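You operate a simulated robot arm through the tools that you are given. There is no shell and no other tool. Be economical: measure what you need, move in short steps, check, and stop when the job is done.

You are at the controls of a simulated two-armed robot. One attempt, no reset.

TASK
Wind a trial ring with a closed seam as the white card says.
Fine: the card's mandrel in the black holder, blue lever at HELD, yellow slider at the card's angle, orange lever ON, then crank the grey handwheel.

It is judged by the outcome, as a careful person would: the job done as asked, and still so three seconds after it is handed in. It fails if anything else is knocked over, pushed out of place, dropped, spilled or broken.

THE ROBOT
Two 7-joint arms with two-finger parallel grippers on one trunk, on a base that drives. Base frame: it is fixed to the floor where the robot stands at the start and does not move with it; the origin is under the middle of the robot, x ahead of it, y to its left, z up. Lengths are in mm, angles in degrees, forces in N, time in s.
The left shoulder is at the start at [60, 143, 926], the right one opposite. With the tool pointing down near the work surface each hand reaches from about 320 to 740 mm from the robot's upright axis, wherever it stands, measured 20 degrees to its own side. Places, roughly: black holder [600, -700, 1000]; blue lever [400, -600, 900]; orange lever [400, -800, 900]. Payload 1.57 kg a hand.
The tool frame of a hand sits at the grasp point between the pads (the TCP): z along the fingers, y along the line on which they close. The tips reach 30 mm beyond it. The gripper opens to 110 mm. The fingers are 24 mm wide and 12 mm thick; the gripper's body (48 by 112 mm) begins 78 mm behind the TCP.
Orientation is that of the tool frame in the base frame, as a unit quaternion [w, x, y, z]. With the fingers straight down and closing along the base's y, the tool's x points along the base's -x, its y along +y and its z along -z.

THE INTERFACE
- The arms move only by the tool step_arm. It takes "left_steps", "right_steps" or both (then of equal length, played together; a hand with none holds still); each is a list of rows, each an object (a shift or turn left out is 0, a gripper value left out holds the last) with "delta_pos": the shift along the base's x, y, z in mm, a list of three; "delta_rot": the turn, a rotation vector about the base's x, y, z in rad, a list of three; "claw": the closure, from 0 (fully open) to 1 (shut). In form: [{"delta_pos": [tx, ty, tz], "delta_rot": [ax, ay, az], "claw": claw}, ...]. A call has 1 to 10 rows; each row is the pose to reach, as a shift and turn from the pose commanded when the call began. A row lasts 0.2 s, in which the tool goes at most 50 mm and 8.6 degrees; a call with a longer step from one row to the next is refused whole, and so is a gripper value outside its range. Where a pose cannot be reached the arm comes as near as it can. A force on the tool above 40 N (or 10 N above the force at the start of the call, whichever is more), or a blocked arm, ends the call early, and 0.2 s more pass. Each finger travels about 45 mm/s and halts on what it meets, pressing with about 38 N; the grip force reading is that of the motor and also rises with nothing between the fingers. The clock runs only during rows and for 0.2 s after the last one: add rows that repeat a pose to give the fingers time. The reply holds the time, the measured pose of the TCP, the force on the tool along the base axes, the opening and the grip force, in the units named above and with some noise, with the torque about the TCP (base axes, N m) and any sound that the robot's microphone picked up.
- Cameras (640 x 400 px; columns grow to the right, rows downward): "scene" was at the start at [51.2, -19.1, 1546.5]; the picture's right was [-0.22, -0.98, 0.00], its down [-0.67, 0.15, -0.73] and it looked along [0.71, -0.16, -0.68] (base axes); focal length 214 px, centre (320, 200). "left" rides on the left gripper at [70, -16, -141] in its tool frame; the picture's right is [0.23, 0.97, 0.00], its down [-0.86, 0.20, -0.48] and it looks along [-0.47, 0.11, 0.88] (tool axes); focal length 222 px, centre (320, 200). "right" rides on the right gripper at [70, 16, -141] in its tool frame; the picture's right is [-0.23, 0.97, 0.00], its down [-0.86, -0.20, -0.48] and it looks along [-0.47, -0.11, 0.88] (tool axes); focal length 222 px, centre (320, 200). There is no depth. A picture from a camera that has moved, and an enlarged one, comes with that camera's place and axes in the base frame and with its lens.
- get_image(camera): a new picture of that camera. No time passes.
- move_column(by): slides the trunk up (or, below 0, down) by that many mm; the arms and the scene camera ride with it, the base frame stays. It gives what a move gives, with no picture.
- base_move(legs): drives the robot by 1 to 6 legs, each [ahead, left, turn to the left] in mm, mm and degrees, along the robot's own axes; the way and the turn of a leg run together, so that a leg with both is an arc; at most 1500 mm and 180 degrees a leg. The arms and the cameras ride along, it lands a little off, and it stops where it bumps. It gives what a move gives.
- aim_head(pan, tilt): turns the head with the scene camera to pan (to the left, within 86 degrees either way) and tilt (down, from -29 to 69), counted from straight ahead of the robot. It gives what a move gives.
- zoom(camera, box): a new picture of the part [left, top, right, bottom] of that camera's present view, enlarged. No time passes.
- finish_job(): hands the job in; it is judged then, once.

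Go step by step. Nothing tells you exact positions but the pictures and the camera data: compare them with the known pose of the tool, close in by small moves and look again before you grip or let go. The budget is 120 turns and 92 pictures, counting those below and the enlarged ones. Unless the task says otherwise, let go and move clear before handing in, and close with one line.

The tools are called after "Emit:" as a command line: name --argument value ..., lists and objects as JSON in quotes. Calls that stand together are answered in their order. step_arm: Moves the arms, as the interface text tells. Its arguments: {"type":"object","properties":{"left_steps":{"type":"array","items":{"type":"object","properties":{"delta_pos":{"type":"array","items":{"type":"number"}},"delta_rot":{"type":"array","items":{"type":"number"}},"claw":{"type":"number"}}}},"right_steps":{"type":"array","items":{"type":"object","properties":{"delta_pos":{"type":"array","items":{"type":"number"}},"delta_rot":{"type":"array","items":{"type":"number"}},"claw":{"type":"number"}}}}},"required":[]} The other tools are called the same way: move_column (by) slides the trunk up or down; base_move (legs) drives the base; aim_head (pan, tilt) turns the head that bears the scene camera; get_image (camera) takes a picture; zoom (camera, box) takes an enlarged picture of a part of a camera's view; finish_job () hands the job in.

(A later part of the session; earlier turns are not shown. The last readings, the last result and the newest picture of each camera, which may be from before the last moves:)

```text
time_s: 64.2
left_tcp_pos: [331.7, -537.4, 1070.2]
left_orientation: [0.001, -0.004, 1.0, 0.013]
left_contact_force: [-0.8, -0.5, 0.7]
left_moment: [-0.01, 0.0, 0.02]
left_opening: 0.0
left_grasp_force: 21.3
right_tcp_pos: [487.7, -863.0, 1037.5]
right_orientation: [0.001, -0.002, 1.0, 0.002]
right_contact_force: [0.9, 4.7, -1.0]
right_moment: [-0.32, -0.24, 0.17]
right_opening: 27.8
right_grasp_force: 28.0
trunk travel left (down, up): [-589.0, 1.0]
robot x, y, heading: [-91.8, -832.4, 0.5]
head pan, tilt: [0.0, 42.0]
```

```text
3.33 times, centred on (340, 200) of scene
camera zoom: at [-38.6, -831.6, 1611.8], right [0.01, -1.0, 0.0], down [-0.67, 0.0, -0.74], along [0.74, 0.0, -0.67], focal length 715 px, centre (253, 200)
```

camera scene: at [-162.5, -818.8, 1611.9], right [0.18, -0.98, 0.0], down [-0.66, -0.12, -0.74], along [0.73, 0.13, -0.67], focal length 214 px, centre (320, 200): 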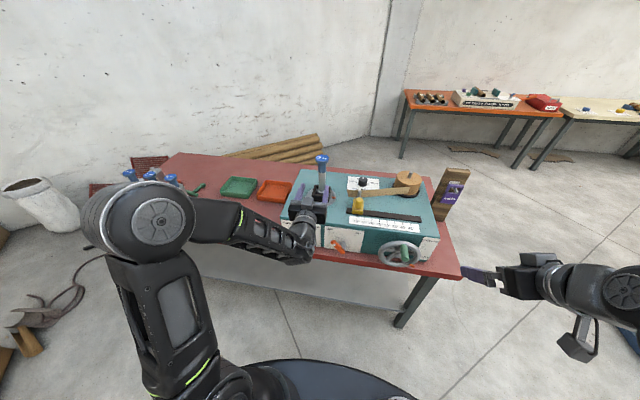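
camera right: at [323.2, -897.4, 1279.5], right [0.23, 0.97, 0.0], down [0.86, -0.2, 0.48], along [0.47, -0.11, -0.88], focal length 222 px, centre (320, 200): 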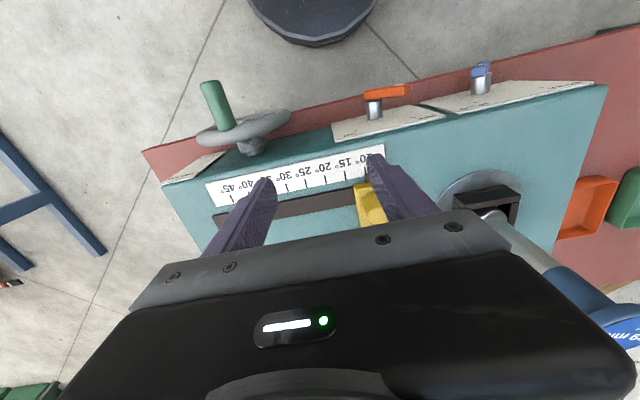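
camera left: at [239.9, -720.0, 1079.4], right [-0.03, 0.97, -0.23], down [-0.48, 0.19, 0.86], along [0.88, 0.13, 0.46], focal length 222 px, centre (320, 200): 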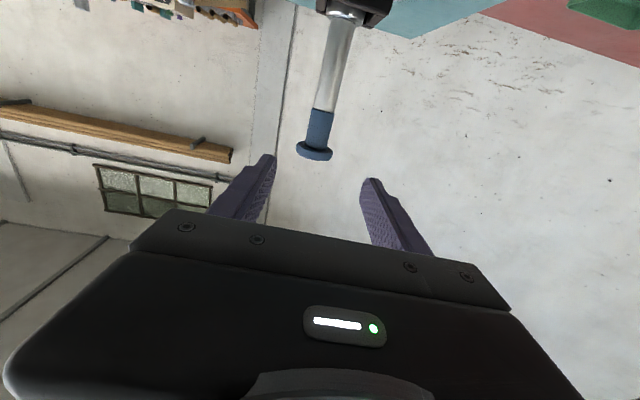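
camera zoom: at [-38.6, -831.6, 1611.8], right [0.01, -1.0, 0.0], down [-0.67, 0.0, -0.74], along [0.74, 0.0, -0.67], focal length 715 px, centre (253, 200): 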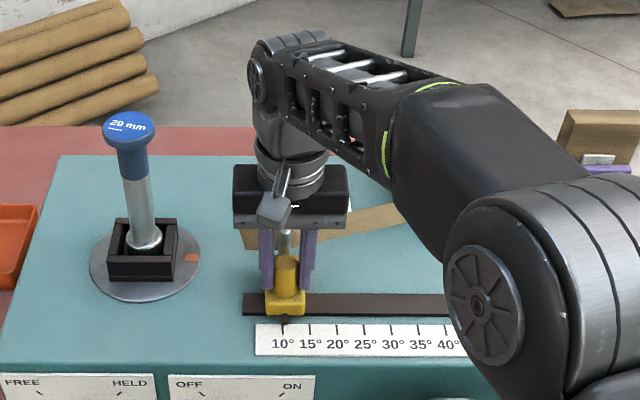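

Gripped. Scale is ~30 mm per 5°, so 40° is ~180 mm toward -y; slide 170 first and check.

Emit:
step_arm --right_steps '[{"delta_pos": [0, -15, 0]}, {"delta_pos": [0, -33, 0]}, {"delta_pos": [0, -51, 0]}, {"delta_pos": [0, -69, 0]}, {"delta_pos": [0, -87, 0]}, {"delta_pos": [0, -105, 0]}, {"delta_pos": [0, -123, 0]}, {"delta_pos": [0, -141, 0]}, {"delta_pos": [0, -158, 0]}, {"delta_pos": [0, -170, 0]}]'

Emit:
aim_head --pan -20 --tilt 45

Emit:
zoom --camera "right" --box '[200, 100, 440, 250]'

```text
time_s: 66.4
left_tcp_pos: [330.9, -539.5, 1070.6]
left_orientation: [0.0, -0.004, 1.0, 0.014]
left_contact_force: [0.8, -0.1, 0.2]
left_moment: [0.04, 0.03, -0.03]
left_opening: 0.1
left_grasp_force: 21.7
right_tcp_pos: [488.2, -1037.5, 1039.0]
right_orientation: [-0.002, -0.001, 1.0, 0.0]
right_contact_force: [-5.4, -1.5, -18.6]
right_moment: [-0.58, 0.5, 0.17]
right_opening: 27.9
right_grasp_force: 37.4
trunk travel left (down, up): [-589.0, 1.0]
robot x, y, heading: [-93.6, -830.9, 0.3]
head pan, tilt: [0.0, 42.0]
```

```text
time_s: 67.3
left_tcp_pos: [331.1, -540.2, 1070.4]
left_orientation: [0.0, -0.004, 1.0, 0.015]
left_contact_force: [0.2, -1.1, 0.1]
left_moment: [-0.01, -0.02, -0.03]
left_opening: 0.1
left_grasp_force: 21.0
right_tcp_pos: [488.1, -1035.3, 1038.5]
right_orientation: [-0.001, -0.001, 1.0, 0.001]
right_contact_force: [-9.4, -3.2, -20.6]
right_moment: [-0.89, 0.73, -0.24]
right_opening: 27.9
right_grasp_force: 37.9
trunk travel left (down, up): [-589.0, 1.0]
robot x, y, heading: [-86.6, -828.4, 0.5]
head pan, tilt: [-20.0, 45.0]
```

```text
2.67 times, centred on (320, 175) of right
camera zoom: at [418.8, -1019.5, 1179.6], right [0.23, 0.97, 0.0], down [0.86, -0.2, 0.48], along [0.46, -0.11, -0.88], focal length 592 px, centre (320, 267)
```

zoom: 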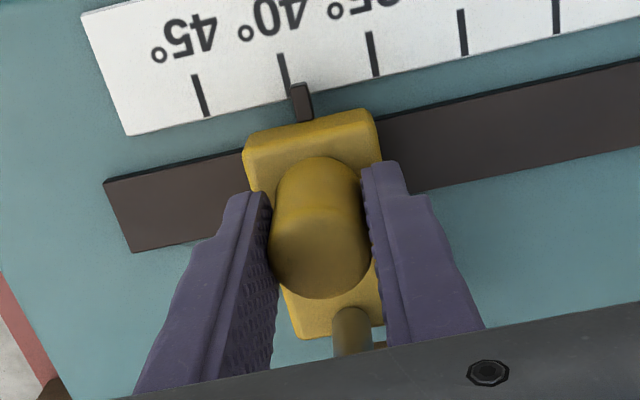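

Pointer is about 3 mm short of the 40° tick. Nudge 3 mm more.

Emit:
step_arm --right_steps '[{"delta_pos": [0, -3, 0]}, {"delta_pos": [0, -3, 0]}]'

Emit:
zoom --camera "right" --box '[260, 90, 380, 165]'

```text
time_s: 67.9
left_tcp_pos: [331.4, -537.9, 1069.7]
left_orientation: [0.0, -0.004, 1.0, 0.013]
left_contact_force: [0.1, -0.2, 0.5]
left_moment: [0.01, 0.03, 0.02]
left_opening: 0.0
left_grasp_force: 21.2
right_tcp_pos: [489.0, -1036.5, 1038.7]
right_orientation: [0.0, -0.002, 1.0, 0.001]
right_contact_force: [-8.3, -0.1, -22.4]
right_moment: [-0.68, 0.6, 0.18]
right_opening: 27.8
right_grasp_force: 38.2
trunk travel left (down, up): [-589.0, 1.0]
robot x, y, heading: [-93.9, -829.1, 0.6]
head pan, tilt: [-20.0, 45.0]
```

```text
5.33 times, centred on (320, 128) of right
camera zoom: at [418.7, -1020.7, 1179.6], right [0.22, 0.97, 0.0], down [0.86, -0.2, 0.48], along [0.47, -0.1, -0.88], focal length 1185 px, centre (320, 587)
```

zoom: 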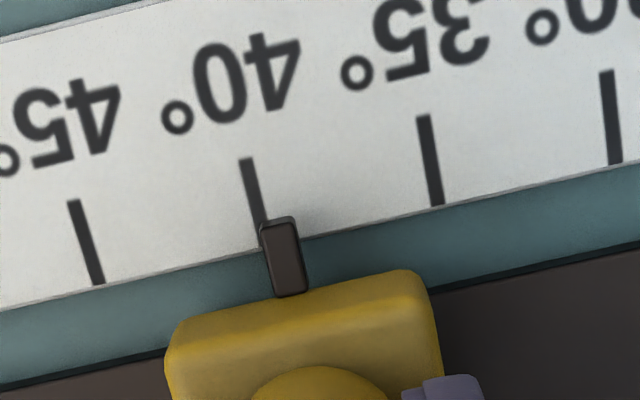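

Still ~4 mm short; nudge again.

Emit:
step_arm --right_steps '[{"delta_pos": [0, -4, 1]}, {"delta_pos": [0, -4, 1]}]'

Emit:
zoom --camera "right" --box '[260, 90, 380, 165]'

```text
time_s: 68.5
left_tcp_pos: [330.7, -538.3, 1069.6]
left_orientation: [0.0, -0.003, 1.0, 0.013]
left_contact_force: [0.8, 0.7, -0.6]
left_moment: [0.01, -0.01, -0.01]
left_opening: 0.1
left_grasp_force: 21.0
right_tcp_pos: [487.6, -1041.4, 1038.4]
right_orientation: [-0.001, -0.002, 1.0, 0.001]
right_contact_force: [-6.7, 2.0, -27.1]
right_moment: [-0.7, -0.43, 0.08]
right_opening: 27.9
right_grasp_force: 38.3
trunk travel left (down, up): [-589.0, 1.0]
robot x, y, heading: [-93.9, -832.0, 0.4]
head pan, tilt: [-20.0, 45.0]
```

```text
5.33 times, centred on (320, 128) of right
camera zoom: at [418.7, -1024.6, 1179.7], right [0.22, 0.97, 0.0], down [0.86, -0.2, 0.48], along [0.47, -0.11, -0.88], focal length 1185 px, centre (320, 587)
```

zoom: 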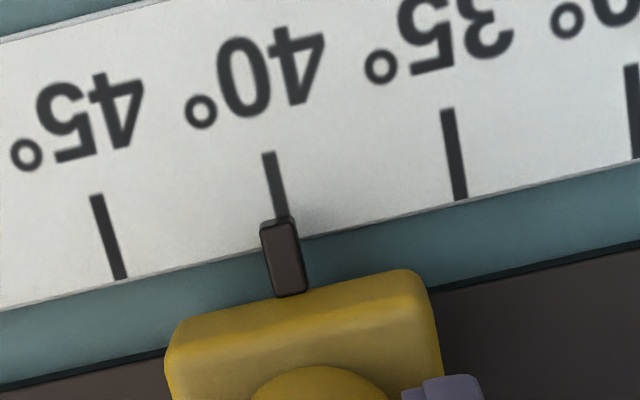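

The pointer is on the 40° tick. Release and rise, then verify.

Emit:
step_arm --right_steps '[{"claw": 0.6}, {"claw": 0.45}, {"claw": 0.35}, {"delta_pos": [0, 0, 40], "claw": 0.35}, {"delta_pos": [0, 0, 80]}]'

Emit:
zoom --camera "right" --box '[240, 90, 400, 215]'

```text
time_s: 69.7
left_tcp_pos: [329.9, -538.6, 1070.1]
left_orientation: [0.0, -0.003, 1.0, 0.013]
left_contact_force: [0.6, -0.7, 0.2]
left_moment: [-0.02, -0.02, 0.01]
left_opening: 0.1
left_grasp_force: 21.4
right_tcp_pos: [489.5, -1038.5, 1120.8]
right_orientation: [0.001, -0.002, 1.0, 0.001]
right_contact_force: [-0.4, 0.1, 0.8]
right_moment: [0.01, 0.06, -0.03]
right_opening: 71.4
right_grasp_force: 0.1
trunk travel left (down, up): [-589.0, 1.0]
robot x, y, heading: [-96.0, -836.3, 0.4]
head pan, tilt: [-20.0, 45.0]
```

```text
3.20 times, centred on (320, 152) of right
camera zoom: at [419.6, -1021.6, 1261.1], right [0.23, 0.97, 0.0], down [0.85, -0.2, 0.48], along [0.47, -0.11, -0.88], focal length 711 px, centre (320, 352)
```

zoom: 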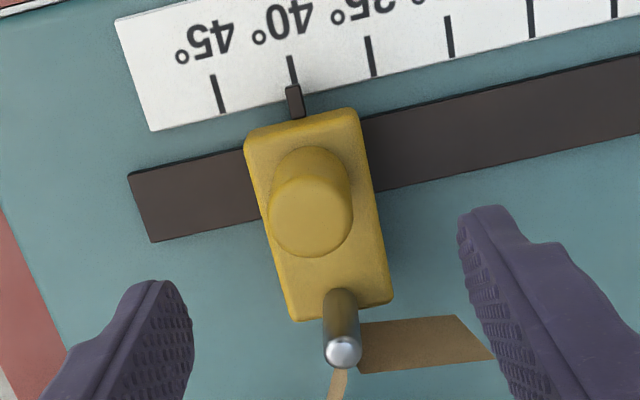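

Slider set at 40°. Now the orange lever with the closed left hand, same manoeuvre: descend at y = -736 between the two levers, and sweep to -y. Right hand retreats.

Emit:
step_arm --right_steps '[{"delta_pos": [-30, -10, 0]}, {"delta_pos": [-60, -20, 0]}, {"delta_pos": [-90, -30, 0]}, {"delta_pos": [-120, -50, 0]}, {"delta_pos": [-150, -70, 0]}, {"delta_pos": [-150, -90, 0]}, {"delta_pos": [-150, -90, 0]}, {"delta_pos": [-150, -90, 0]}, {"delta_pos": [-150, -90, 0]}]' --left_steps '[{"delta_pos": [5, -40, 0]}, {"delta_pos": [10, -80, 0]}, {"delta_pos": [15, -120, 0]}, {"delta_pos": [20, -160, 0]}, {"delta_pos": [21, -197, 0]}, {"delta_pos": [21, -197, -40]}, {"delta_pos": [21, -197, -85]}, {"delta_pos": [21, -197, -125]}, {"delta_pos": [21, -197, -148]}]'

Emit:
aim_head --pan 0 --tilt 45

Emit:
get_image --camera "scene"

```text
time_s: 71.7
left_tcp_pos: [351.9, -735.1, 924.7]
left_orientation: [0.002, -0.003, 1.0, 0.014]
left_contact_force: [-0.4, -0.1, 0.2]
left_moment: [0.01, -0.03, -0.04]
left_opening: 0.0
left_grasp_force: 21.5
right_tcp_pos: [334.9, -1129.3, 1119.5]
right_orientation: [0.001, -0.002, 1.0, 0.0]
right_contact_force: [0.5, -0.1, -0.6]
right_moment: [-0.04, -0.04, -0.02]
right_opening: 71.7
right_grasp_force: 0.0
trunk travel left (down, up): [-589.0, 1.0]
robot x, y, heading: [-90.1, -830.1, 0.6]
head pan, tilt: [-20.0, 45.0]
```

```text
time_s: 72.5
left_tcp_pos: [351.0, -734.5, 925.0]
left_orientation: [0.001, -0.003, 1.0, 0.013]
left_contact_force: [-0.5, -0.1, 0.1]
left_moment: [0.03, -0.03, -0.05]
left_opening: 0.3
left_grasp_force: 21.1
right_tcp_pos: [335.0, -1129.6, 1118.5]
right_orientation: [0.001, -0.001, 1.0, 0.001]
right_contact_force: [0.4, 0.4, 0.2]
right_moment: [0.02, -0.01, 0.0]
right_opening: 71.5
right_grasp_force: 0.1
trunk travel left (down, up): [-589.0, 1.0]
robot x, y, heading: [-93.6, -833.0, 0.5]
head pan, tilt: [0.0, 45.0]
```

```text
25 pictures are left
camera scene: at [-41.1, -832.7, 1607.5], right [0.01, -1.0, 0.0], down [-0.71, 0.0, -0.71], along [0.71, 0.0, -0.71], focal length 214 px, centre (320, 200)
```

scene: 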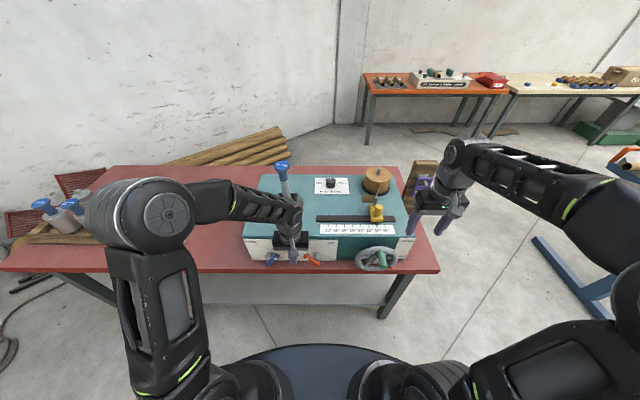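

Positioned between the levers. Sweep the orange lever toward ON.

Emit:
step_arm --left_steps '[{"delta_pos": [0, -15, -2]}, {"delta_pos": [0, -30, -2]}, {"delta_pos": [0, -42, -2]}, {"delta_pos": [0, -52, -2]}, {"delta_pos": [0, -62, -2]}, {"delta_pos": [0, -72, -2]}, {"delta_pos": [0, -82, -2]}, {"delta_pos": [0, -92, -2]}]'

Emit:
step_arm --left_steps '[{"delta_pos": [0, 20, 0]}, {"delta_pos": [0, 50, 10]}, {"delta_pos": [0, 60, 50]}, {"delta_pos": [0, 70, 95]}, {"delta_pos": [-30, 110, 130]}, {"delta_pos": [-50, 155, 130]}, {"delta_pos": [-50, 200, 130]}]'

Emit:
zoom --camera "scene" --box '[230, 155, 440, 285]'

```text
time_s: 74.3
left_tcp_pos: [351.6, -819.8, 921.7]
left_orientation: [0.0, -0.007, 1.0, 0.016]
left_contact_force: [-0.2, 34.2, 14.2]
left_moment: [0.88, -0.04, 0.24]
left_opening: 0.0
left_grasp_force: 21.6
right_tcp_pos: [335.0, -1123.6, 1120.2]
right_orientation: [0.0, -0.003, 1.0, -0.001]
right_contact_force: [-0.1, -0.2, -0.2]
right_moment: [0.05, 0.01, 0.0]
right_opening: 71.6
right_grasp_force: 0.1
trunk travel left (down, up): [-589.0, 1.0]
robot x, y, heading: [-87.2, -834.0, 0.6]
head pan, tilt: [0.0, 45.0]
```

```text
refused: row 5 steps farther than a row can; nothing moved
```

```text
3.05 times, centred on (335, 220) of scene
camera zoom: at [-42.0, -827.0, 1607.9], right [0.01, -1.0, 0.0], down [-0.71, -0.01, -0.71], along [0.71, 0.0, -0.71], focal length 654 px, centre (274, 139)
```

zoom: 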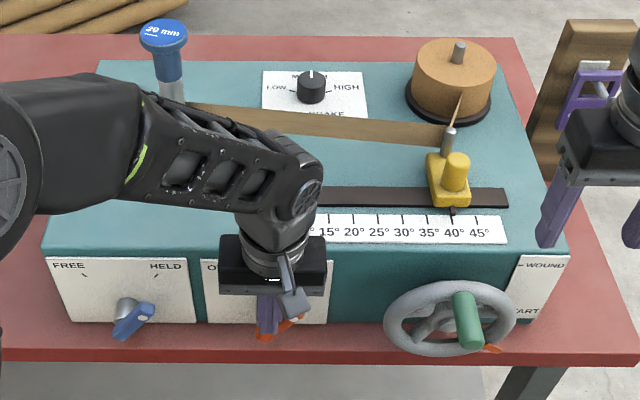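

The lever hit its end stop, and the strip now runs to the mandrel. Back off the left hand and check.

Emit:
step_arm --left_steps '[{"delta_pos": [0, 20, 0]}, {"delta_pos": [0, 50, 10]}, {"delta_pos": [0, 60, 50]}, {"delta_pos": [0, 70, 90]}, {"delta_pos": [-20, 100, 120]}, {"delta_pos": [-40, 140, 130]}, {"delta_pos": [-50, 180, 130]}, {"delta_pos": [-50, 220, 130]}, {"delta_pos": [-50, 260, 130]}]'

Emit:
zoom --camera "scene" --box '[230, 155, 440, 285]'

Emit:
get_image --camera "right"

```text
time_s: 76.3
left_tcp_pos: [300.7, -564.9, 1051.4]
left_orientation: [0.001, -0.003, 1.0, 0.013]
left_contact_force: [0.6, 0.3, 0.5]
left_moment: [-0.03, -0.01, 0.01]
left_opening: 0.0
left_grasp_force: 21.5
right_tcp_pos: [335.5, -1128.7, 1119.6]
right_orientation: [0.001, -0.001, 1.0, 0.0]
right_contact_force: [-0.9, 0.9, 0.1]
right_moment: [-0.02, -0.01, 0.01]
right_opening: 71.4
right_grasp_force: 0.0
trunk travel left (down, up): [-589.0, 1.0]
robot x, y, heading: [-90.8, -835.4, 0.6]
head pan, tilt: [0.0, 45.0]
```

```text
3.05 times, centred on (335, 220) of scene
camera zoom: at [-41.2, -831.8, 1607.6], right [0.01, -1.0, 0.0], down [-0.71, 0.0, -0.71], along [0.71, 0.0, -0.71], focal length 654 px, centre (274, 139)
```

zoom: 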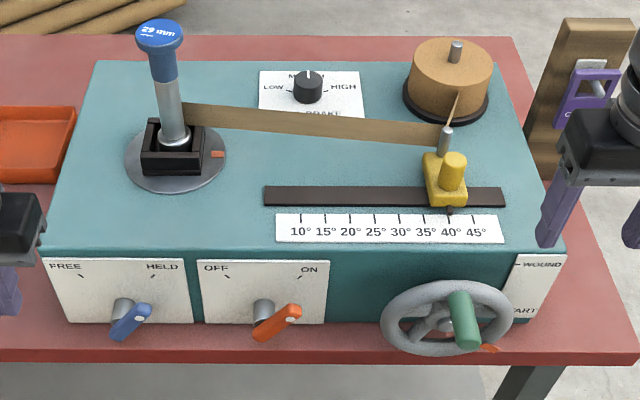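

```text
22 pictures are left
camera right: at [266.2, -1112.0, 1259.7], right [0.22, 0.97, 0.0], down [0.85, -0.2, 0.48], along [0.47, -0.11, -0.88], focal length 222 px, centre (320, 200)
```

right: 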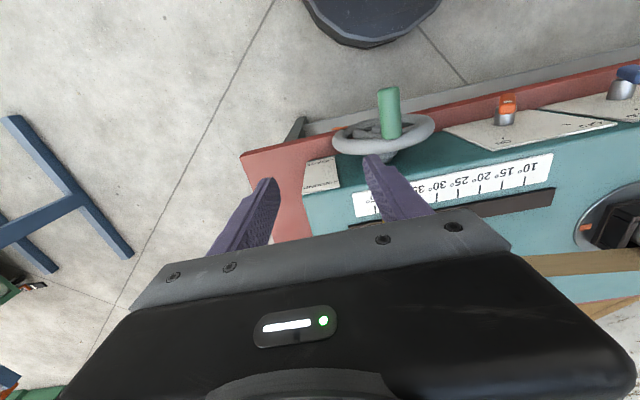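

All set: mandrel in, HELD, 40°, ON. The crank handle runs along x at about y -1036, z 962 (x 300–350), wheel centre z ≈ 904. I'll bring the right hand over the handle from above.

Emit:
step_arm --right_steps '[{"delta_pos": [-10, 35, 0]}, {"delta_pos": [-22, 70, -10]}, {"delta_pos": [-22, 93, -45]}, {"delta_pos": [-22, 93, -85]}, {"delta_pos": [-22, 93, -120]}, {"delta_pos": [-22, 93, -145]}, {"delta_pos": [-22, 93, -157]}]'

Emit:
zoom --camera "scene" --box '[320, 190, 440, 290]'

Emit:
get_image --camera "right"

```text
time_s: 77.9
left_tcp_pos: [300.3, -565.6, 1051.6]
left_orientation: [0.001, -0.004, 1.0, 0.013]
left_contact_force: [0.1, 0.0, 0.2]
left_moment: [0.02, 0.0, 0.02]
left_opening: 0.0
left_grasp_force: 21.1
right_tcp_pos: [317.2, -1038.2, 962.2]
right_orientation: [0.001, -0.001, 1.0, 0.0]
right_contact_force: [-0.1, -0.1, 0.3]
right_moment: [-0.04, 0.02, 0.0]
right_opening: 71.5
right_grasp_force: 0.1
trunk travel left (down, up): [-589.0, 1.0]
robot x, y, heading: [-90.2, -831.3, 0.7]
head pan, tilt: [0.0, 45.0]
```

```text
4.00 times, centred on (380, 240) of scene
camera zoom: at [-40.9, -832.5, 1607.5], right [0.01, -1.0, 0.0], down [-0.71, 0.0, -0.71], along [0.71, 0.0, -0.71], focal length 858 px, centre (80, 40)
```

zoom: 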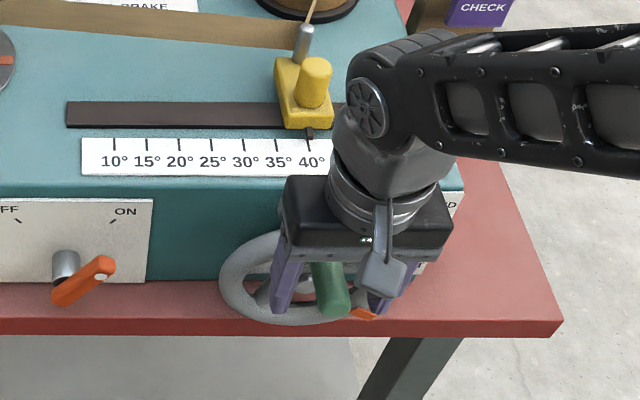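

```text
20 pictures are left
camera right: at [246.1, -1020.8, 1102.5], right [0.22, 0.97, 0.0], down [0.85, -0.2, 0.48], along [0.47, -0.11, -0.88], focal length 222 px, centre (320, 200)
```

right: 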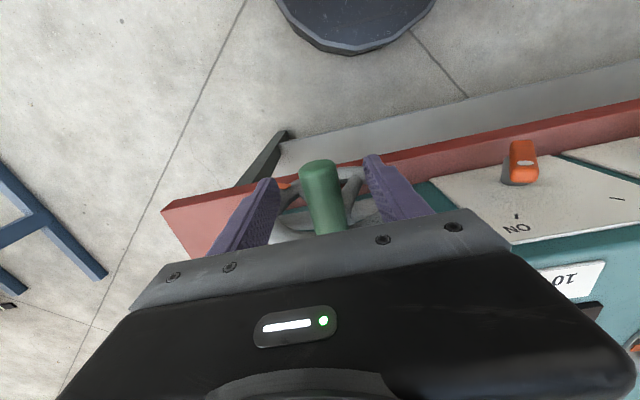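

Handle lies between the fingers. Close, and try the first 45° clockwise (top moving right, -y).

Emit:
step_arm --right_steps '[{"claw": 0.6}, {"claw": 0.8}, {"claw": 0.95}, {"claw": 0.95}, {"claw": 0.95}]'

Emit:
step_arm --right_steps '[{"delta_pos": [0, -7.6, -0.5]}, {"delta_pos": [0, -15, -2]}, {"delta_pos": [0, -22.2, -4.4]}, {"delta_pos": [0, -29, -7.8]}, {"delta_pos": [0, -35.3, -12]}, {"delta_pos": [0, -41, -17]}]'

Emit:
zoom --camera "scene" --box '[250, 140, 450, 290]'

```text
time_s: 79.1
left_tcp_pos: [300.1, -565.8, 1051.9]
left_orientation: [0.001, -0.004, 1.0, 0.013]
left_contact_force: [0.0, -0.7, 0.0]
left_moment: [0.02, 0.02, 0.0]
left_opening: 0.0
left_grasp_force: 20.8
right_tcp_pos: [315.6, -1037.9, 960.7]
right_orientation: [0.001, -0.001, 1.0, 0.001]
right_contact_force: [-0.2, 1.9, -0.6]
right_moment: [0.09, -0.02, -0.63]
right_opening: 25.7
right_grasp_force: 32.7
trunk travel left (down, up): [-589.0, 1.0]
robot x, y, heading: [-90.5, -834.7, 0.3]
head pan, tilt: [0.0, 45.0]
```

```text
time_s: 80.5
left_tcp_pos: [299.1, -565.5, 1050.5]
left_orientation: [0.001, -0.004, 1.0, 0.013]
left_contact_force: [0.1, 0.7, -0.2]
left_moment: [-0.02, -0.01, -0.01]
left_opening: 0.0
left_grasp_force: 21.4
right_tcp_pos: [316.0, -1079.1, 945.6]
right_orientation: [0.0, -0.001, 1.0, 0.001]
right_contact_force: [-2.7, 6.0, 1.7]
right_moment: [0.32, 0.65, -0.91]
right_opening: 26.0
right_grasp_force: 36.9
trunk travel left (down, up): [-589.0, 1.0]
robot x, y, heading: [-95.0, -829.1, 0.2]
head pan, tilt: [0.0, 45.0]
```

```text
2.67 times, centred on (350, 215) of scene
camera zoom: at [-41.4, -831.7, 1607.5], right [0.01, -1.0, 0.0], down [-0.71, -0.01, -0.71], along [0.71, 0.0, -0.71], focal length 572 px, centre (240, 160)
```

zoom: 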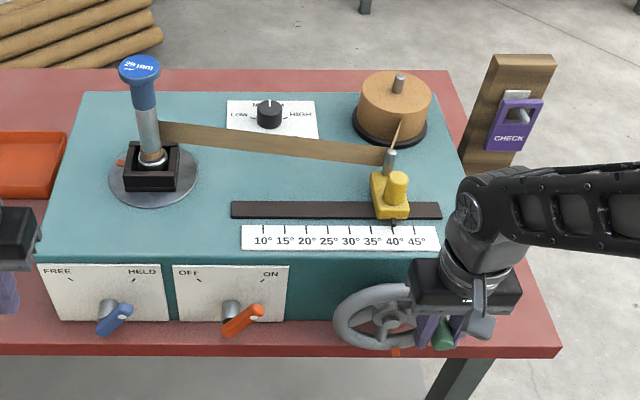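

The crank turns easily and the mandrel rotates. Turn another 15° to see which way it winds.

Emit:
step_arm --right_steps '[{"delta_pos": [0, -4.8, -5.8]}, {"delta_pos": [0, -9.2, -12]}]'

Emit:
zoom --camera "scene" --box '[280, 150, 440, 290]'

```text
time_s: 81.1
left_tcp_pos: [300.4, -566.4, 1051.1]
left_orientation: [0.001, -0.004, 1.0, 0.013]
left_contact_force: [0.5, 0.5, 0.4]
left_moment: [-0.01, 0.0, 0.0]
left_opening: 0.0
left_grasp_force: 20.8
right_tcp_pos: [316.7, -1087.5, 933.5]
right_orientation: [0.001, -0.002, 1.0, 0.0]
right_contact_force: [-0.7, -0.8, 2.6]
right_moment: [0.05, 0.28, -0.42]
right_opening: 24.8
right_grasp_force: 36.2
trunk travel left (down, up): [-589.0, 1.0]
robot x, y, heading: [-91.8, -832.3, 0.4]
head pan, tilt: [0.0, 45.0]
```

```text
2.86 times, centred on (360, 220) of scene
camera zoom: at [-41.2, -832.7, 1607.5], right [0.01, -1.0, 0.0], down [-0.71, 0.0, -0.71], along [0.71, 0.0, -0.71], focal length 613 px, centre (206, 143)
```

zoom: 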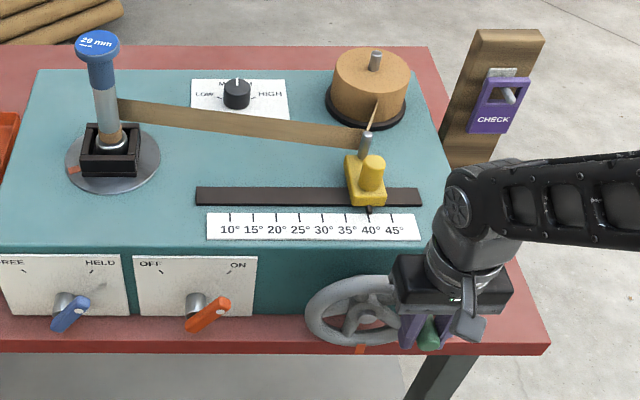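

It winds counter-clockwise from above, pulling the strip onto the mandrel - the right way. Continue clockwise to the bottom of the wheel.

Emit:
step_arm --right_steps '[{"delta_pos": [0, -5, -11.1]}, {"delta_pos": [0, -7.5, -22.9]}, {"delta_pos": [0, -7.5, -35.1]}, {"delta_pos": [0, -5, -46.9]}, {"delta_pos": [0, 0, -58]}, {"delta_pos": [0, 7.1, -67.8]}, {"delta_pos": [0, 16.1, -75.9]}, {"delta_pos": [0, 26.6, -82]}, {"delta_pos": [0, 38.1, -85.7]}, {"delta_pos": [0, 50.2, -87]}]'

Emit:
zoom --camera "scene" --box '[260, 150, 440, 290]'

```text
time_s: 82.3
left_tcp_pos: [301.5, -571.5, 1053.1]
left_orientation: [0.001, -0.002, 1.0, 0.014]
left_contact_force: [0.3, 0.2, 0.4]
left_moment: [-0.02, 0.03, 0.01]
left_opening: 0.0
left_grasp_force: 21.4
right_tcp_pos: [316.1, -1098.7, 874.6]
right_orientation: [0.0, 0.002, 1.0, -0.002]
right_contact_force: [4.1, -30.5, -4.9]
right_moment: [0.47, 0.41, 0.42]
right_opening: 32.1
right_grasp_force: 15.4
trunk travel left (down, up): [-589.0, 1.0]
robot x, y, heading: [-94.3, -835.3, -0.1]
head pan, tilt: [0.0, 45.0]
stopped in row 6 (right hand): the force on the tool passed its limit at 42 N (the readings are from after the stop); the commanded pose is now the measured one
```

```text
2.86 times, centred on (350, 220) of scene
camera zoom: at [-40.0, -837.6, 1607.3], right [0.0, -1.0, 0.0], down [-0.71, 0.0, -0.71], along [0.71, 0.0, -0.71], focal length 613 px, centre (234, 143)
```

zoom: 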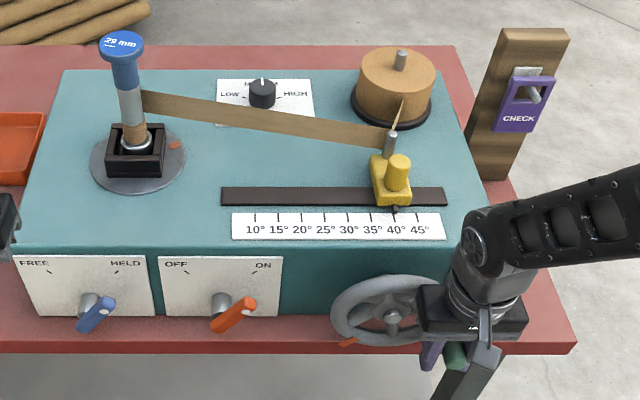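

The hand stopped on force at about 4 o'clock. Look closely with the right camera.

Emit:
get_image --camera "right"

Emit:
zoom --camera "scene" --box '[350, 220, 430, 290]'

```text
16 pictures are left
camera right: at [246.4, -1081.3, 1015.8], right [0.23, 0.97, 0.0], down [0.85, -0.2, 0.48], along [0.46, -0.12, -0.88], focal length 222 px, centre (320, 200)
```

right: 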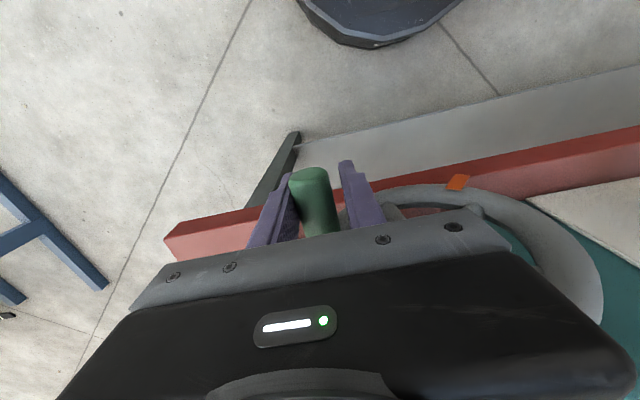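

```text
5.71 times, centred on (390, 255) of scene
camera zoom: at [-40.0, -837.6, 1607.3], right [0.0, -1.0, 0.0], down [-0.71, 0.0, -0.71], along [0.71, 0.0, -0.71], focal length 1226 px, centre (-80, -114)
```

zoom: 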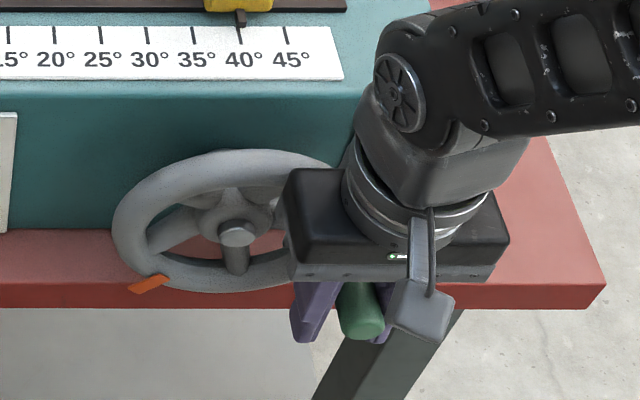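

The crank radius is evidently nearer 68 mm than 58, so my path was pressing inward on the handle. I'll open, shift out 8 mm and up 12 mm, re-grip at the handle (≈ 113° round), and recheck.

Emit:
step_arm --right_steps '[{"claw": 0.55}, {"claw": 0.5}, {"delta_pos": [-4, -1, 7], "claw": 0.5}, {"delta_pos": [-8, -2, 13], "claw": 0.5}, {"delta_pos": [-8, -2, 13], "claw": 0.7}, {"delta_pos": [-8, -2, 13], "claw": 0.95}, {"delta_pos": [-8, -2, 13], "claw": 0.95}, {"delta_pos": [-8, -2, 13], "claw": 0.95}]'

Emit:
get_image --camera "right"

```text
time_s: 84.2
left_tcp_pos: [300.0, -569.9, 1052.5]
left_orientation: [0.001, -0.003, 1.0, 0.015]
left_contact_force: [0.2, -0.4, 0.2]
left_moment: [0.02, -0.02, -0.01]
left_opening: 0.0
left_grasp_force: 21.1
right_tcp_pos: [306.3, -1097.4, 890.1]
right_orientation: [-0.001, 0.002, 1.0, 0.0]
right_contact_force: [2.0, -31.8, -1.7]
right_moment: [0.08, -0.11, 0.37]
right_opening: 33.4
right_grasp_force: 16.0
trunk travel left (down, up): [-589.0, 1.0]
robot x, y, heading: [-93.6, -829.5, 0.6]
head pan, tilt: [0.0, 45.0]
```

```text
14 pictures are left
camera right: at [237.6, -1081.2, 1029.4], right [0.23, 0.97, 0.0], down [0.85, -0.2, 0.48], along [0.46, -0.11, -0.88], focal length 222 px, centre (320, 200)
```

right: 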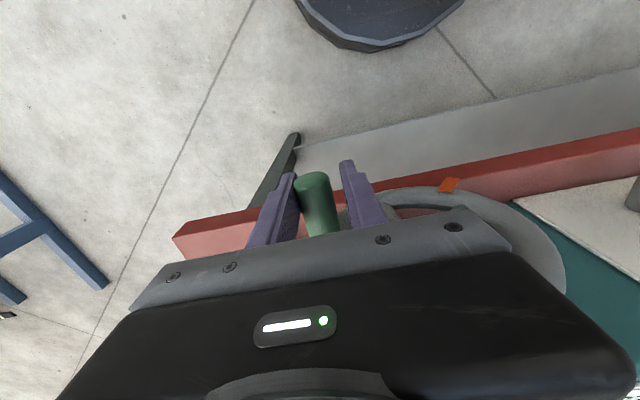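

The fingers are a few mm off-centre on the handle (the -y finger is loaded). Shift -4 mm in y to centre, and check the force.

Emit:
step_arm --right_steps '[{"delta_pos": [0, -4, 0]}, {"delta_pos": [0, -6, 0]}, {"delta_pos": [0, -6, 0]}]'

```text
time_s: 85.0
left_tcp_pos: [300.0, -567.6, 1052.2]
left_orientation: [0.001, -0.002, 1.0, 0.015]
left_contact_force: [0.2, 0.4, 0.1]
left_moment: [0.03, 0.01, -0.02]
left_opening: 0.1
left_grasp_force: 21.3
right_tcp_pos: [306.4, -1102.1, 888.0]
right_orientation: [-0.001, 0.0, 1.0, -0.001]
right_contact_force: [-0.5, -24.5, -4.1]
right_moment: [0.05, -0.05, 0.26]
right_opening: 26.6
right_grasp_force: 12.0
trunk travel left (down, up): [-589.0, 1.0]
robot x, y, heading: [-91.9, -830.5, 0.5]
head pan, tilt: [0.0, 45.0]
```

Emit:
step_arm --right_steps '[{"delta_pos": [0, -2, 0]}, {"delta_pos": [0, -4, 0]}, {"delta_pos": [0, -4, 0]}]'

```text
time_s: 85.8
left_tcp_pos: [300.4, -566.8, 1052.7]
left_orientation: [0.0, -0.003, 1.0, 0.013]
left_contact_force: [-0.5, -0.4, 0.0]
left_moment: [0.01, -0.01, 0.0]
left_opening: 0.1
left_grasp_force: 21.2
right_tcp_pos: [306.9, -1102.4, 889.4]
right_orientation: [-0.001, 0.0, 1.0, 0.0]
right_contact_force: [0.6, -1.3, -3.5]
right_moment: [-0.05, 0.09, -0.62]
right_opening: 25.2
right_grasp_force: 37.2
trunk travel left (down, up): [-589.0, 1.0]
robot x, y, heading: [-89.1, -832.1, 0.4]
head pan, tilt: [0.0, 45.0]
```

Now gripped cleanly with no side load. Continue on the 68 mm circle, in short moves.

Emit:
step_arm --right_steps '[{"delta_pos": [0, 2.6, -6.7]}, {"delta_pos": [0, 6, -12.9]}, {"delta_pos": [0, 10, -18.7]}, {"delta_pos": [0, 14.6, -24.3]}]'

```text
time_s: 86.8
left_tcp_pos: [301.8, -571.8, 1051.9]
left_orientation: [0.001, -0.003, 1.0, 0.015]
left_contact_force: [0.5, 0.6, 0.4]
left_moment: [-0.03, -0.01, -0.02]
left_opening: 0.3
left_grasp_force: 20.7
right_tcp_pos: [306.7, -1096.4, 864.9]
right_orientation: [-0.001, 0.003, 1.0, 0.0]
right_contact_force: [-1.3, -38.5, -2.9]
right_moment: [0.93, -0.36, 0.66]
right_opening: 25.9
right_grasp_force: 37.0
trunk travel left (down, up): [-589.0, 1.0]
robot x, y, heading: [-87.5, -833.9, 0.4]
head pan, tilt: [0.0, 45.0]
```

Diagnosis: the handle is at 3 o'clock (y -1102, z ≈ 903), where vertical fingers get no leverage and slide. I'll open, re-centre on the handle, and tilt the hand about x so the fingers close along the direction of travel.

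Emit:
step_arm --right_steps '[{"claw": 0.6}, {"delta_pos": [0, -8, 6], "claw": 0.45}, {"delta_pos": [0, -14, 20], "claw": 0.45}, {"delta_pos": [0, -14, 38], "claw": 0.45}]'

Emit:
step_arm --right_steps '[{"delta_rot": [-0.14, 0, 0]}, {"delta_rot": [-0.28, 0, 0]}, {"delta_rot": [-0.42, 0, 0]}, {"delta_rot": [-0.56, 0, 0]}, {"delta_rot": [-0.7, 0, 0]}, {"delta_rot": [-0.84, 0, 0]}, {"delta_rot": [-0.98, 0, 0]}]'

Emit:
zoom --camera "scene" --box '[320, 190, 440, 290]'

```text
time_s: 87.8
left_tcp_pos: [298.9, -566.8, 1052.3]
left_orientation: [0.001, -0.002, 1.0, 0.012]
left_contact_force: [0.6, -0.5, 0.2]
left_moment: [0.01, -0.02, -0.01]
left_opening: 0.0
left_grasp_force: 21.2
right_tcp_pos: [309.9, -1101.4, 903.0]
right_orientation: [0.0, 0.0, 1.0, -0.001]
right_contact_force: [0.1, -0.2, -0.1]
right_moment: [0.0, 0.03, -0.01]
right_opening: 60.4
right_grasp_force: 0.1
trunk travel left (down, up): [-589.0, 1.0]
robot x, y, heading: [-91.5, -834.6, 0.3]
head pan, tilt: [0.0, 45.0]
```

```text
time_s: 89.3
left_tcp_pos: [299.5, -566.4, 1051.3]
left_orientation: [0.001, -0.002, 1.0, 0.012]
left_contact_force: [-0.1, 0.7, -0.5]
left_moment: [-0.04, -0.01, 0.03]
left_opening: 0.1
left_grasp_force: 20.6
right_tcp_pos: [306.4, -1103.4, 902.6]
right_orientation: [0.0, 0.001, 0.881, -0.474]
right_contact_force: [-8.1, 2.4, 1.4]
right_moment: [0.04, -0.42, 0.87]
right_opening: 60.5
right_grasp_force: 0.1
trunk travel left (down, up): [-589.0, 1.0]
robot x, y, heading: [-90.8, -834.9, 0.5]
head pan, tilt: [0.0, 45.0]
```

```text
4.00 times, centred on (380, 240) of scene
camera zoom: at [-42.3, -832.5, 1607.5], right [0.01, -1.0, 0.0], down [-0.71, 0.0, -0.71], along [0.71, 0.0, -0.71], focal length 858 px, centre (80, 40)
```

zoom: 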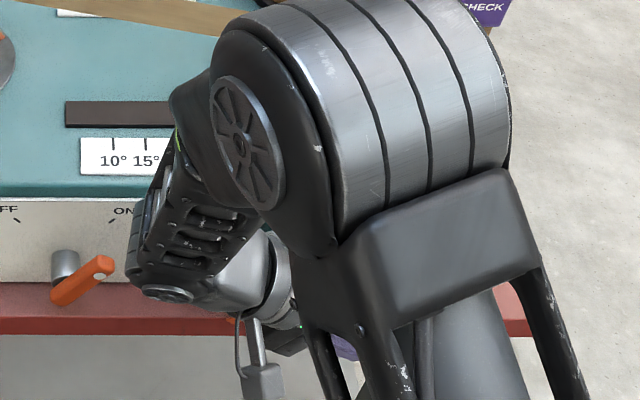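

There's a light contact pushing back in x; ease out 6 mm and use the hand camera to see the handle.

Emit:
step_arm --right_steps '[{"delta_pos": [-4, 0, 0]}, {"delta_pos": [-7, 0, 0]}]'

Emit:
get_image --camera "right"

```text
time_s: 90.0
left_tcp_pos: [299.8, -567.5, 1052.0]
left_orientation: [0.001, -0.002, 1.0, 0.013]
left_contact_force: [-0.1, 0.1, -0.4]
left_moment: [0.03, -0.04, 0.01]
left_opening: 0.0
left_grasp_force: 21.0
right_tcp_pos: [300.7, -1101.6, 902.1]
right_orientation: [0.0, 0.0, 0.882, -0.472]
right_contact_force: [0.6, 1.1, 0.1]
right_moment: [0.0, -0.01, 0.01]
right_opening: 60.3
right_grasp_force: 0.0
trunk travel left (down, up): [-589.0, 1.0]
robot x, y, heading: [-92.5, -827.8, 0.4]
head pan, tilt: [0.0, 45.0]
```

```text
12 pictures are left
camera right: at [230.6, -975.7, 967.1], right [0.23, 0.54, -0.81], down [0.85, 0.29, 0.43], along [0.47, -0.79, -0.4], focal length 222 px, centre (320, 200)
```

right: 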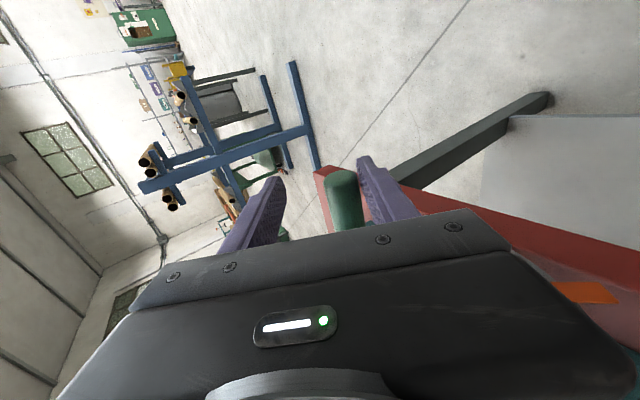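

The handle is at about y -1099, z 884. Shift 17 mm down to centre it, close, then check load.

Emit:
step_arm --right_steps '[{"delta_pos": [0, 1, -9]}, {"delta_pos": [0, 2, -17]}, {"delta_pos": [0, 2, -17], "claw": 0.6}, {"delta_pos": [0, 2, -17], "claw": 0.8}, {"delta_pos": [0, 2, -17], "claw": 0.95}, {"delta_pos": [0, 2, -17], "claw": 0.95}]'

```text
time_s: 91.3
left_tcp_pos: [300.5, -566.9, 1052.6]
left_orientation: [0.001, -0.003, 1.0, 0.013]
left_contact_force: [0.1, -0.4, -0.3]
left_moment: [0.01, -0.02, 0.01]
left_opening: 0.0
left_grasp_force: 21.0
right_tcp_pos: [298.9, -1100.7, 886.6]
right_orientation: [-0.001, 0.0, 0.882, -0.471]
right_contact_force: [-1.9, 3.2, -5.8]
right_moment: [-0.29, -0.23, 0.05]
right_opening: 25.5
right_grasp_force: 28.9
trunk travel left (down, up): [-589.0, 1.0]
robot x, y, heading: [-92.1, -832.7, 0.3]
head pan, tilt: [0.0, 45.0]
```

Gripped with little side load. Follow the arc, rotating the tool with it.

Emit:
step_arm --right_steps '[{"delta_pos": [0, 3.3, -8.5]}, {"delta_pos": [0, 7.7, -16.4]}, {"delta_pos": [0, 13.1, -23.6], "delta_rot": [0.1, 0, 0]}, {"delta_pos": [0, 19.6, -30.1], "delta_rot": [0.22, 0, 0]}]'

```text
time_s: 92.3
left_tcp_pos: [302.7, -569.9, 1052.4]
left_orientation: [0.0, -0.002, 1.0, 0.016]
left_contact_force: [0.5, -0.8, 0.0]
left_moment: [0.01, 0.0, -0.01]
left_opening: 0.0
left_grasp_force: 21.3
right_tcp_pos: [299.9, -1085.0, 852.7]
right_orientation: [-0.002, 0.001, 0.928, -0.372]
right_contact_force: [3.9, -23.4, -14.8]
right_moment: [0.16, -0.01, 0.23]
right_opening: 25.4
right_grasp_force: 36.8
trunk travel left (down, up): [-589.0, 1.0]
robot x, y, heading: [-96.7, -829.9, 0.2]
head pan, tilt: [0.0, 45.0]
```

The load is radial: the true crank radius is ~70 mm. Continue on that circle through the bottom.

Emit:
step_arm --right_steps '[{"delta_pos": [0, 3.4, -10.8], "delta_rot": [0.1, 0, 0]}, {"delta_pos": [0, 11.8, -15.9], "delta_rot": [0.22, 0, 0]}, {"delta_pos": [0, 20.8, -19.7], "delta_rot": [0.34, 0, 0]}, {"delta_pos": [0, 30.2, -22.2], "delta_rot": [0.46, 0, 0]}, {"delta_pos": [0, 39.9, -23.4], "delta_rot": [0.58, 0, 0]}]'

```text
time_s: 93.5
left_tcp_pos: [300.1, -568.0, 1052.1]
left_orientation: [0.0, -0.003, 1.0, 0.014]
left_contact_force: [-0.2, -0.6, -0.2]
left_moment: [0.05, 0.02, 0.02]
left_opening: 0.0
left_grasp_force: 20.9
right_tcp_pos: [300.2, -1044.2, 831.4]
right_orientation: [-0.001, 0.0, 0.996, -0.09]
right_contact_force: [-9.3, -5.8, -12.2]
right_moment: [0.2, 0.15, 0.0]
right_opening: 25.8
right_grasp_force: 36.6
trunk travel left (down, up): [-589.0, 1.0]
robot x, y, heading: [-93.8, -834.2, 0.1]
head pan, tilt: [0.0, 45.0]
```

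Smooth. Keep going up the left side, tilting the other way.

Emit:
step_arm --right_steps '[{"delta_pos": [0, 9.8, -0.5], "delta_rot": [0.13, 0, 0]}, {"delta_pos": [0, 19.5, 0.7], "delta_rot": [0.26, 0, 0]}, {"delta_pos": [0, 29, 3.5], "delta_rot": [0.39, 0, 0]}, {"delta_pos": [0, 38, 8], "delta_rot": [0.52, 0, 0]}, {"delta_pos": [0, 46.2, 13.5], "delta_rot": [0.65, 0, 0]}, {"delta_pos": [0, 53.6, 20], "delta_rot": [0.78, 0, 0]}, {"delta_pos": [0, 60, 27.6], "delta_rot": [0.91, 0, 0]}]'

Emit:
zoom --camera "scene" --box '[250, 150, 450, 290]'

```text
time_s: 95.2
left_tcp_pos: [301.0, -568.3, 1052.2]
left_orientation: [0.001, -0.003, 1.0, 0.013]
left_contact_force: [-0.5, -0.5, 0.5]
left_moment: [-0.02, 0.02, 0.04]
left_opening: 0.1
left_grasp_force: 21.0
right_tcp_pos: [300.8, -981.6, 860.3]
right_orientation: [0.001, 0.001, 0.934, 0.357]
right_contact_force: [-4.7, 0.7, -4.2]
right_moment: [0.04, 0.08, 0.13]
right_opening: 24.8
right_grasp_force: 36.2
trunk travel left (down, up): [-589.0, 1.0]
robot x, y, heading: [-88.7, -830.6, 0.3]
head pan, tilt: [0.0, 45.0]
```

```text
2.86 times, centred on (350, 220) of scene
camera zoom: at [-41.2, -833.1, 1607.6], right [0.01, -1.0, 0.0], down [-0.71, 0.0, -0.71], along [0.71, 0.0, -0.71], focal length 613 px, centre (234, 143)
```

zoom: 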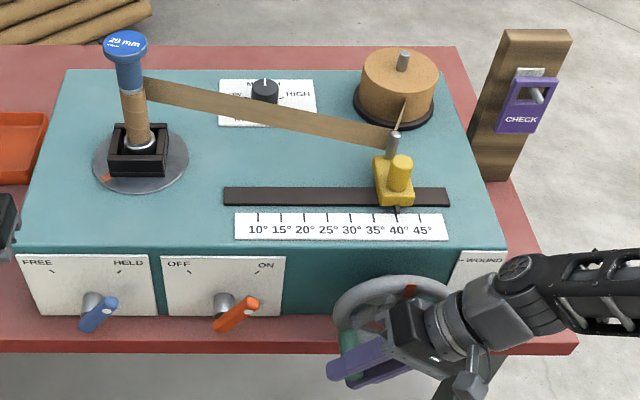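

Winding is nearly complete; the wheel's orange flag is heading for WOUND (~35° more). Continue ~24° and check.

Emit:
step_arm --right_steps '[{"delta_pos": [0, 5.3, 8.2], "delta_rot": [0.12, 0, 0]}, {"delta_pos": [0, 9.5, 17], "delta_rot": [0.24, 0, 0]}, {"delta_pos": [0, 12.3, 26.4], "delta_rot": [0.36, 0, 0]}]'

Emit:
zoom --camera "scene" --box '[250, 150, 450, 290]'

```text
time_s: 96.0
left_tcp_pos: [299.6, -569.2, 1053.0]
left_orientation: [0.0, -0.003, 1.0, 0.014]
left_contact_force: [0.1, 0.8, 0.5]
left_moment: [-0.04, 0.01, 0.04]
left_opening: 0.0
left_grasp_force: 21.7
right_tcp_pos: [302.4, -971.5, 885.0]
right_orientation: [0.002, 0.001, 0.856, 0.518]
right_contact_force: [-0.1, -11.8, -7.1]
right_moment: [0.35, -0.15, -0.16]
right_opening: 24.6
right_grasp_force: 36.4
trunk travel left (down, up): [-589.0, 1.0]
robot x, y, heading: [-94.5, -831.7, 0.1]
head pan, tilt: [0.0, 45.0]
```

```text
2.86 times, centred on (350, 220) of scene
camera zoom: at [-40.7, -835.3, 1607.4], right [0.01, -1.0, 0.0], down [-0.71, 0.0, -0.71], along [0.71, 0.0, -0.71], focal length 613 px, centre (234, 143)
```

zoom: 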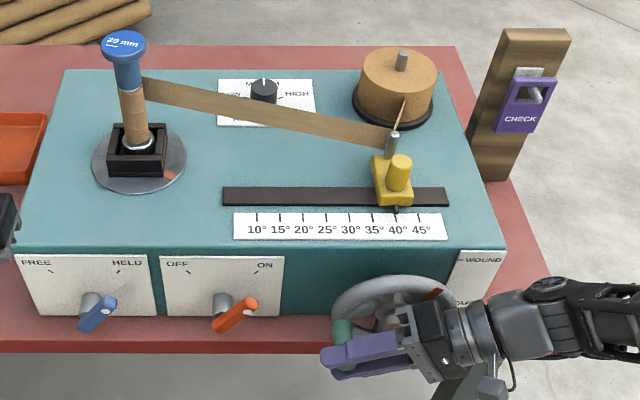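

Emit:
zoom --camera "scene" --box '[360, 230, 440, 280]'

```text
8.00 times, centred on (400, 255) of scene
camera zoom: at [-40.7, -835.3, 1607.4], right [0.01, -1.0, 0.0], down [-0.71, 0.0, -0.71], along [0.71, 0.0, -0.71], focal length 1716 px, centre (-320, -240)
```

zoom: 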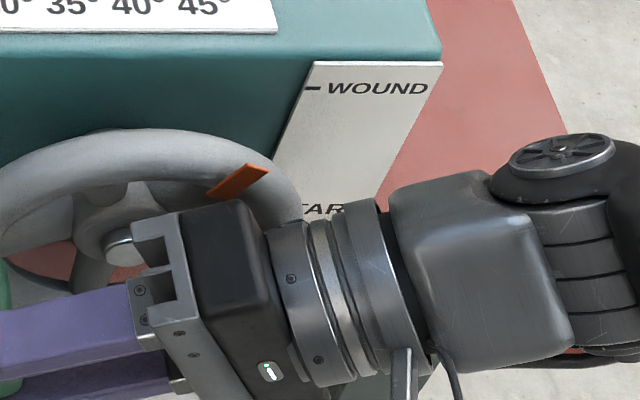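

The flag reads ~14° short of the WOUND tick. Turn that remaining bit.

Emit:
step_arm --right_steps '[{"delta_pos": [0, 1.4, 8.4], "delta_rot": [0.1, 0, 0]}, {"delta_pos": [0, 1.8, 16.9], "delta_rot": [0.16, 0, 0]}, {"delta_pos": [0, 1.8, 16.9], "delta_rot": [0.16, 0, 0]}]'

Emit:
zoom --camera "scene" --box '[340, 210, 440, 285]'

```text
time_s: 96.8
left_tcp_pos: [301.4, -568.4, 1054.2]
left_orientation: [0.0, -0.002, 1.0, 0.014]
left_contact_force: [0.4, -0.2, 0.2]
left_moment: [0.02, 0.0, 0.0]
left_opening: 0.0
left_grasp_force: 21.5
right_tcp_pos: [302.2, -969.9, 902.5]
right_orientation: [0.001, 0.001, 0.811, 0.584]
right_contact_force: [4.0, -13.3, -8.6]
right_moment: [0.37, -0.53, -0.44]
right_opening: 25.1
right_grasp_force: 36.4
trunk travel left (down, up): [-589.0, 1.0]
robot x, y, heading: [-94.2, -834.0, 0.3]
head pan, tilt: [0.0, 45.0]
```

```text
5.33 times, centred on (390, 248) of scene
camera zoom: at [-39.9, -835.2, 1607.5], right [0.01, -1.0, 0.0], down [-0.71, 0.0, -0.71], along [0.71, 0.0, -0.71], focal length 1144 px, centre (-53, -53)
```

zoom: 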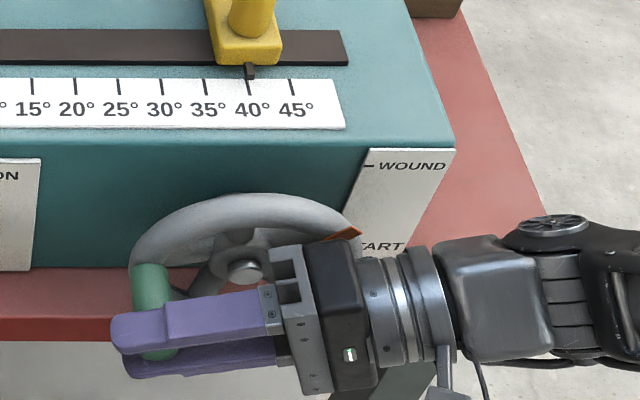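

The flag now stands at the WOUND mark. Nudge 4° more to be sure it is fully wound or at its stop.

Emit:
step_arm --right_steps '[{"delta_pos": [0, 0, 4]}, {"delta_pos": [0, 0, 5]}, {"delta_pos": [0, 0, 5]}]'

Emit:
zoom --camera "scene" --box '[255, 155, 335, 215]'

```text
time_s: 97.5
left_tcp_pos: [300.5, -569.1, 1051.3]
left_orientation: [0.0, -0.003, 1.0, 0.014]
left_contact_force: [0.1, 0.3, 0.2]
left_moment: [-0.03, 0.0, 0.0]
left_opening: 0.1
left_grasp_force: 21.0
right_tcp_pos: [302.2, -970.9, 907.1]
right_orientation: [-0.001, 0.0, 0.812, 0.584]
right_contact_force: [1.4, -17.5, -9.3]
right_moment: [0.26, -0.45, -0.47]
right_opening: 25.5
right_grasp_force: 36.6
trunk travel left (down, up): [-589.0, 1.0]
robot x, y, heading: [-91.1, -833.6, -0.0]
head pan, tilt: [0.0, 45.0]
```

```text
6.67 times, centred on (295, 185) of scene
camera zoom: at [-40.3, -835.8, 1607.5], right [0.01, -1.0, 0.0], down [-0.71, 0.0, -0.71], along [0.71, 0.0, -0.71], focal length 1430 px, centre (487, 300)
```

zoom: 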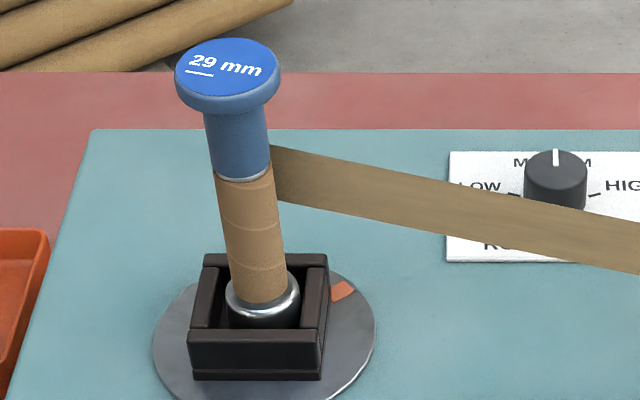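

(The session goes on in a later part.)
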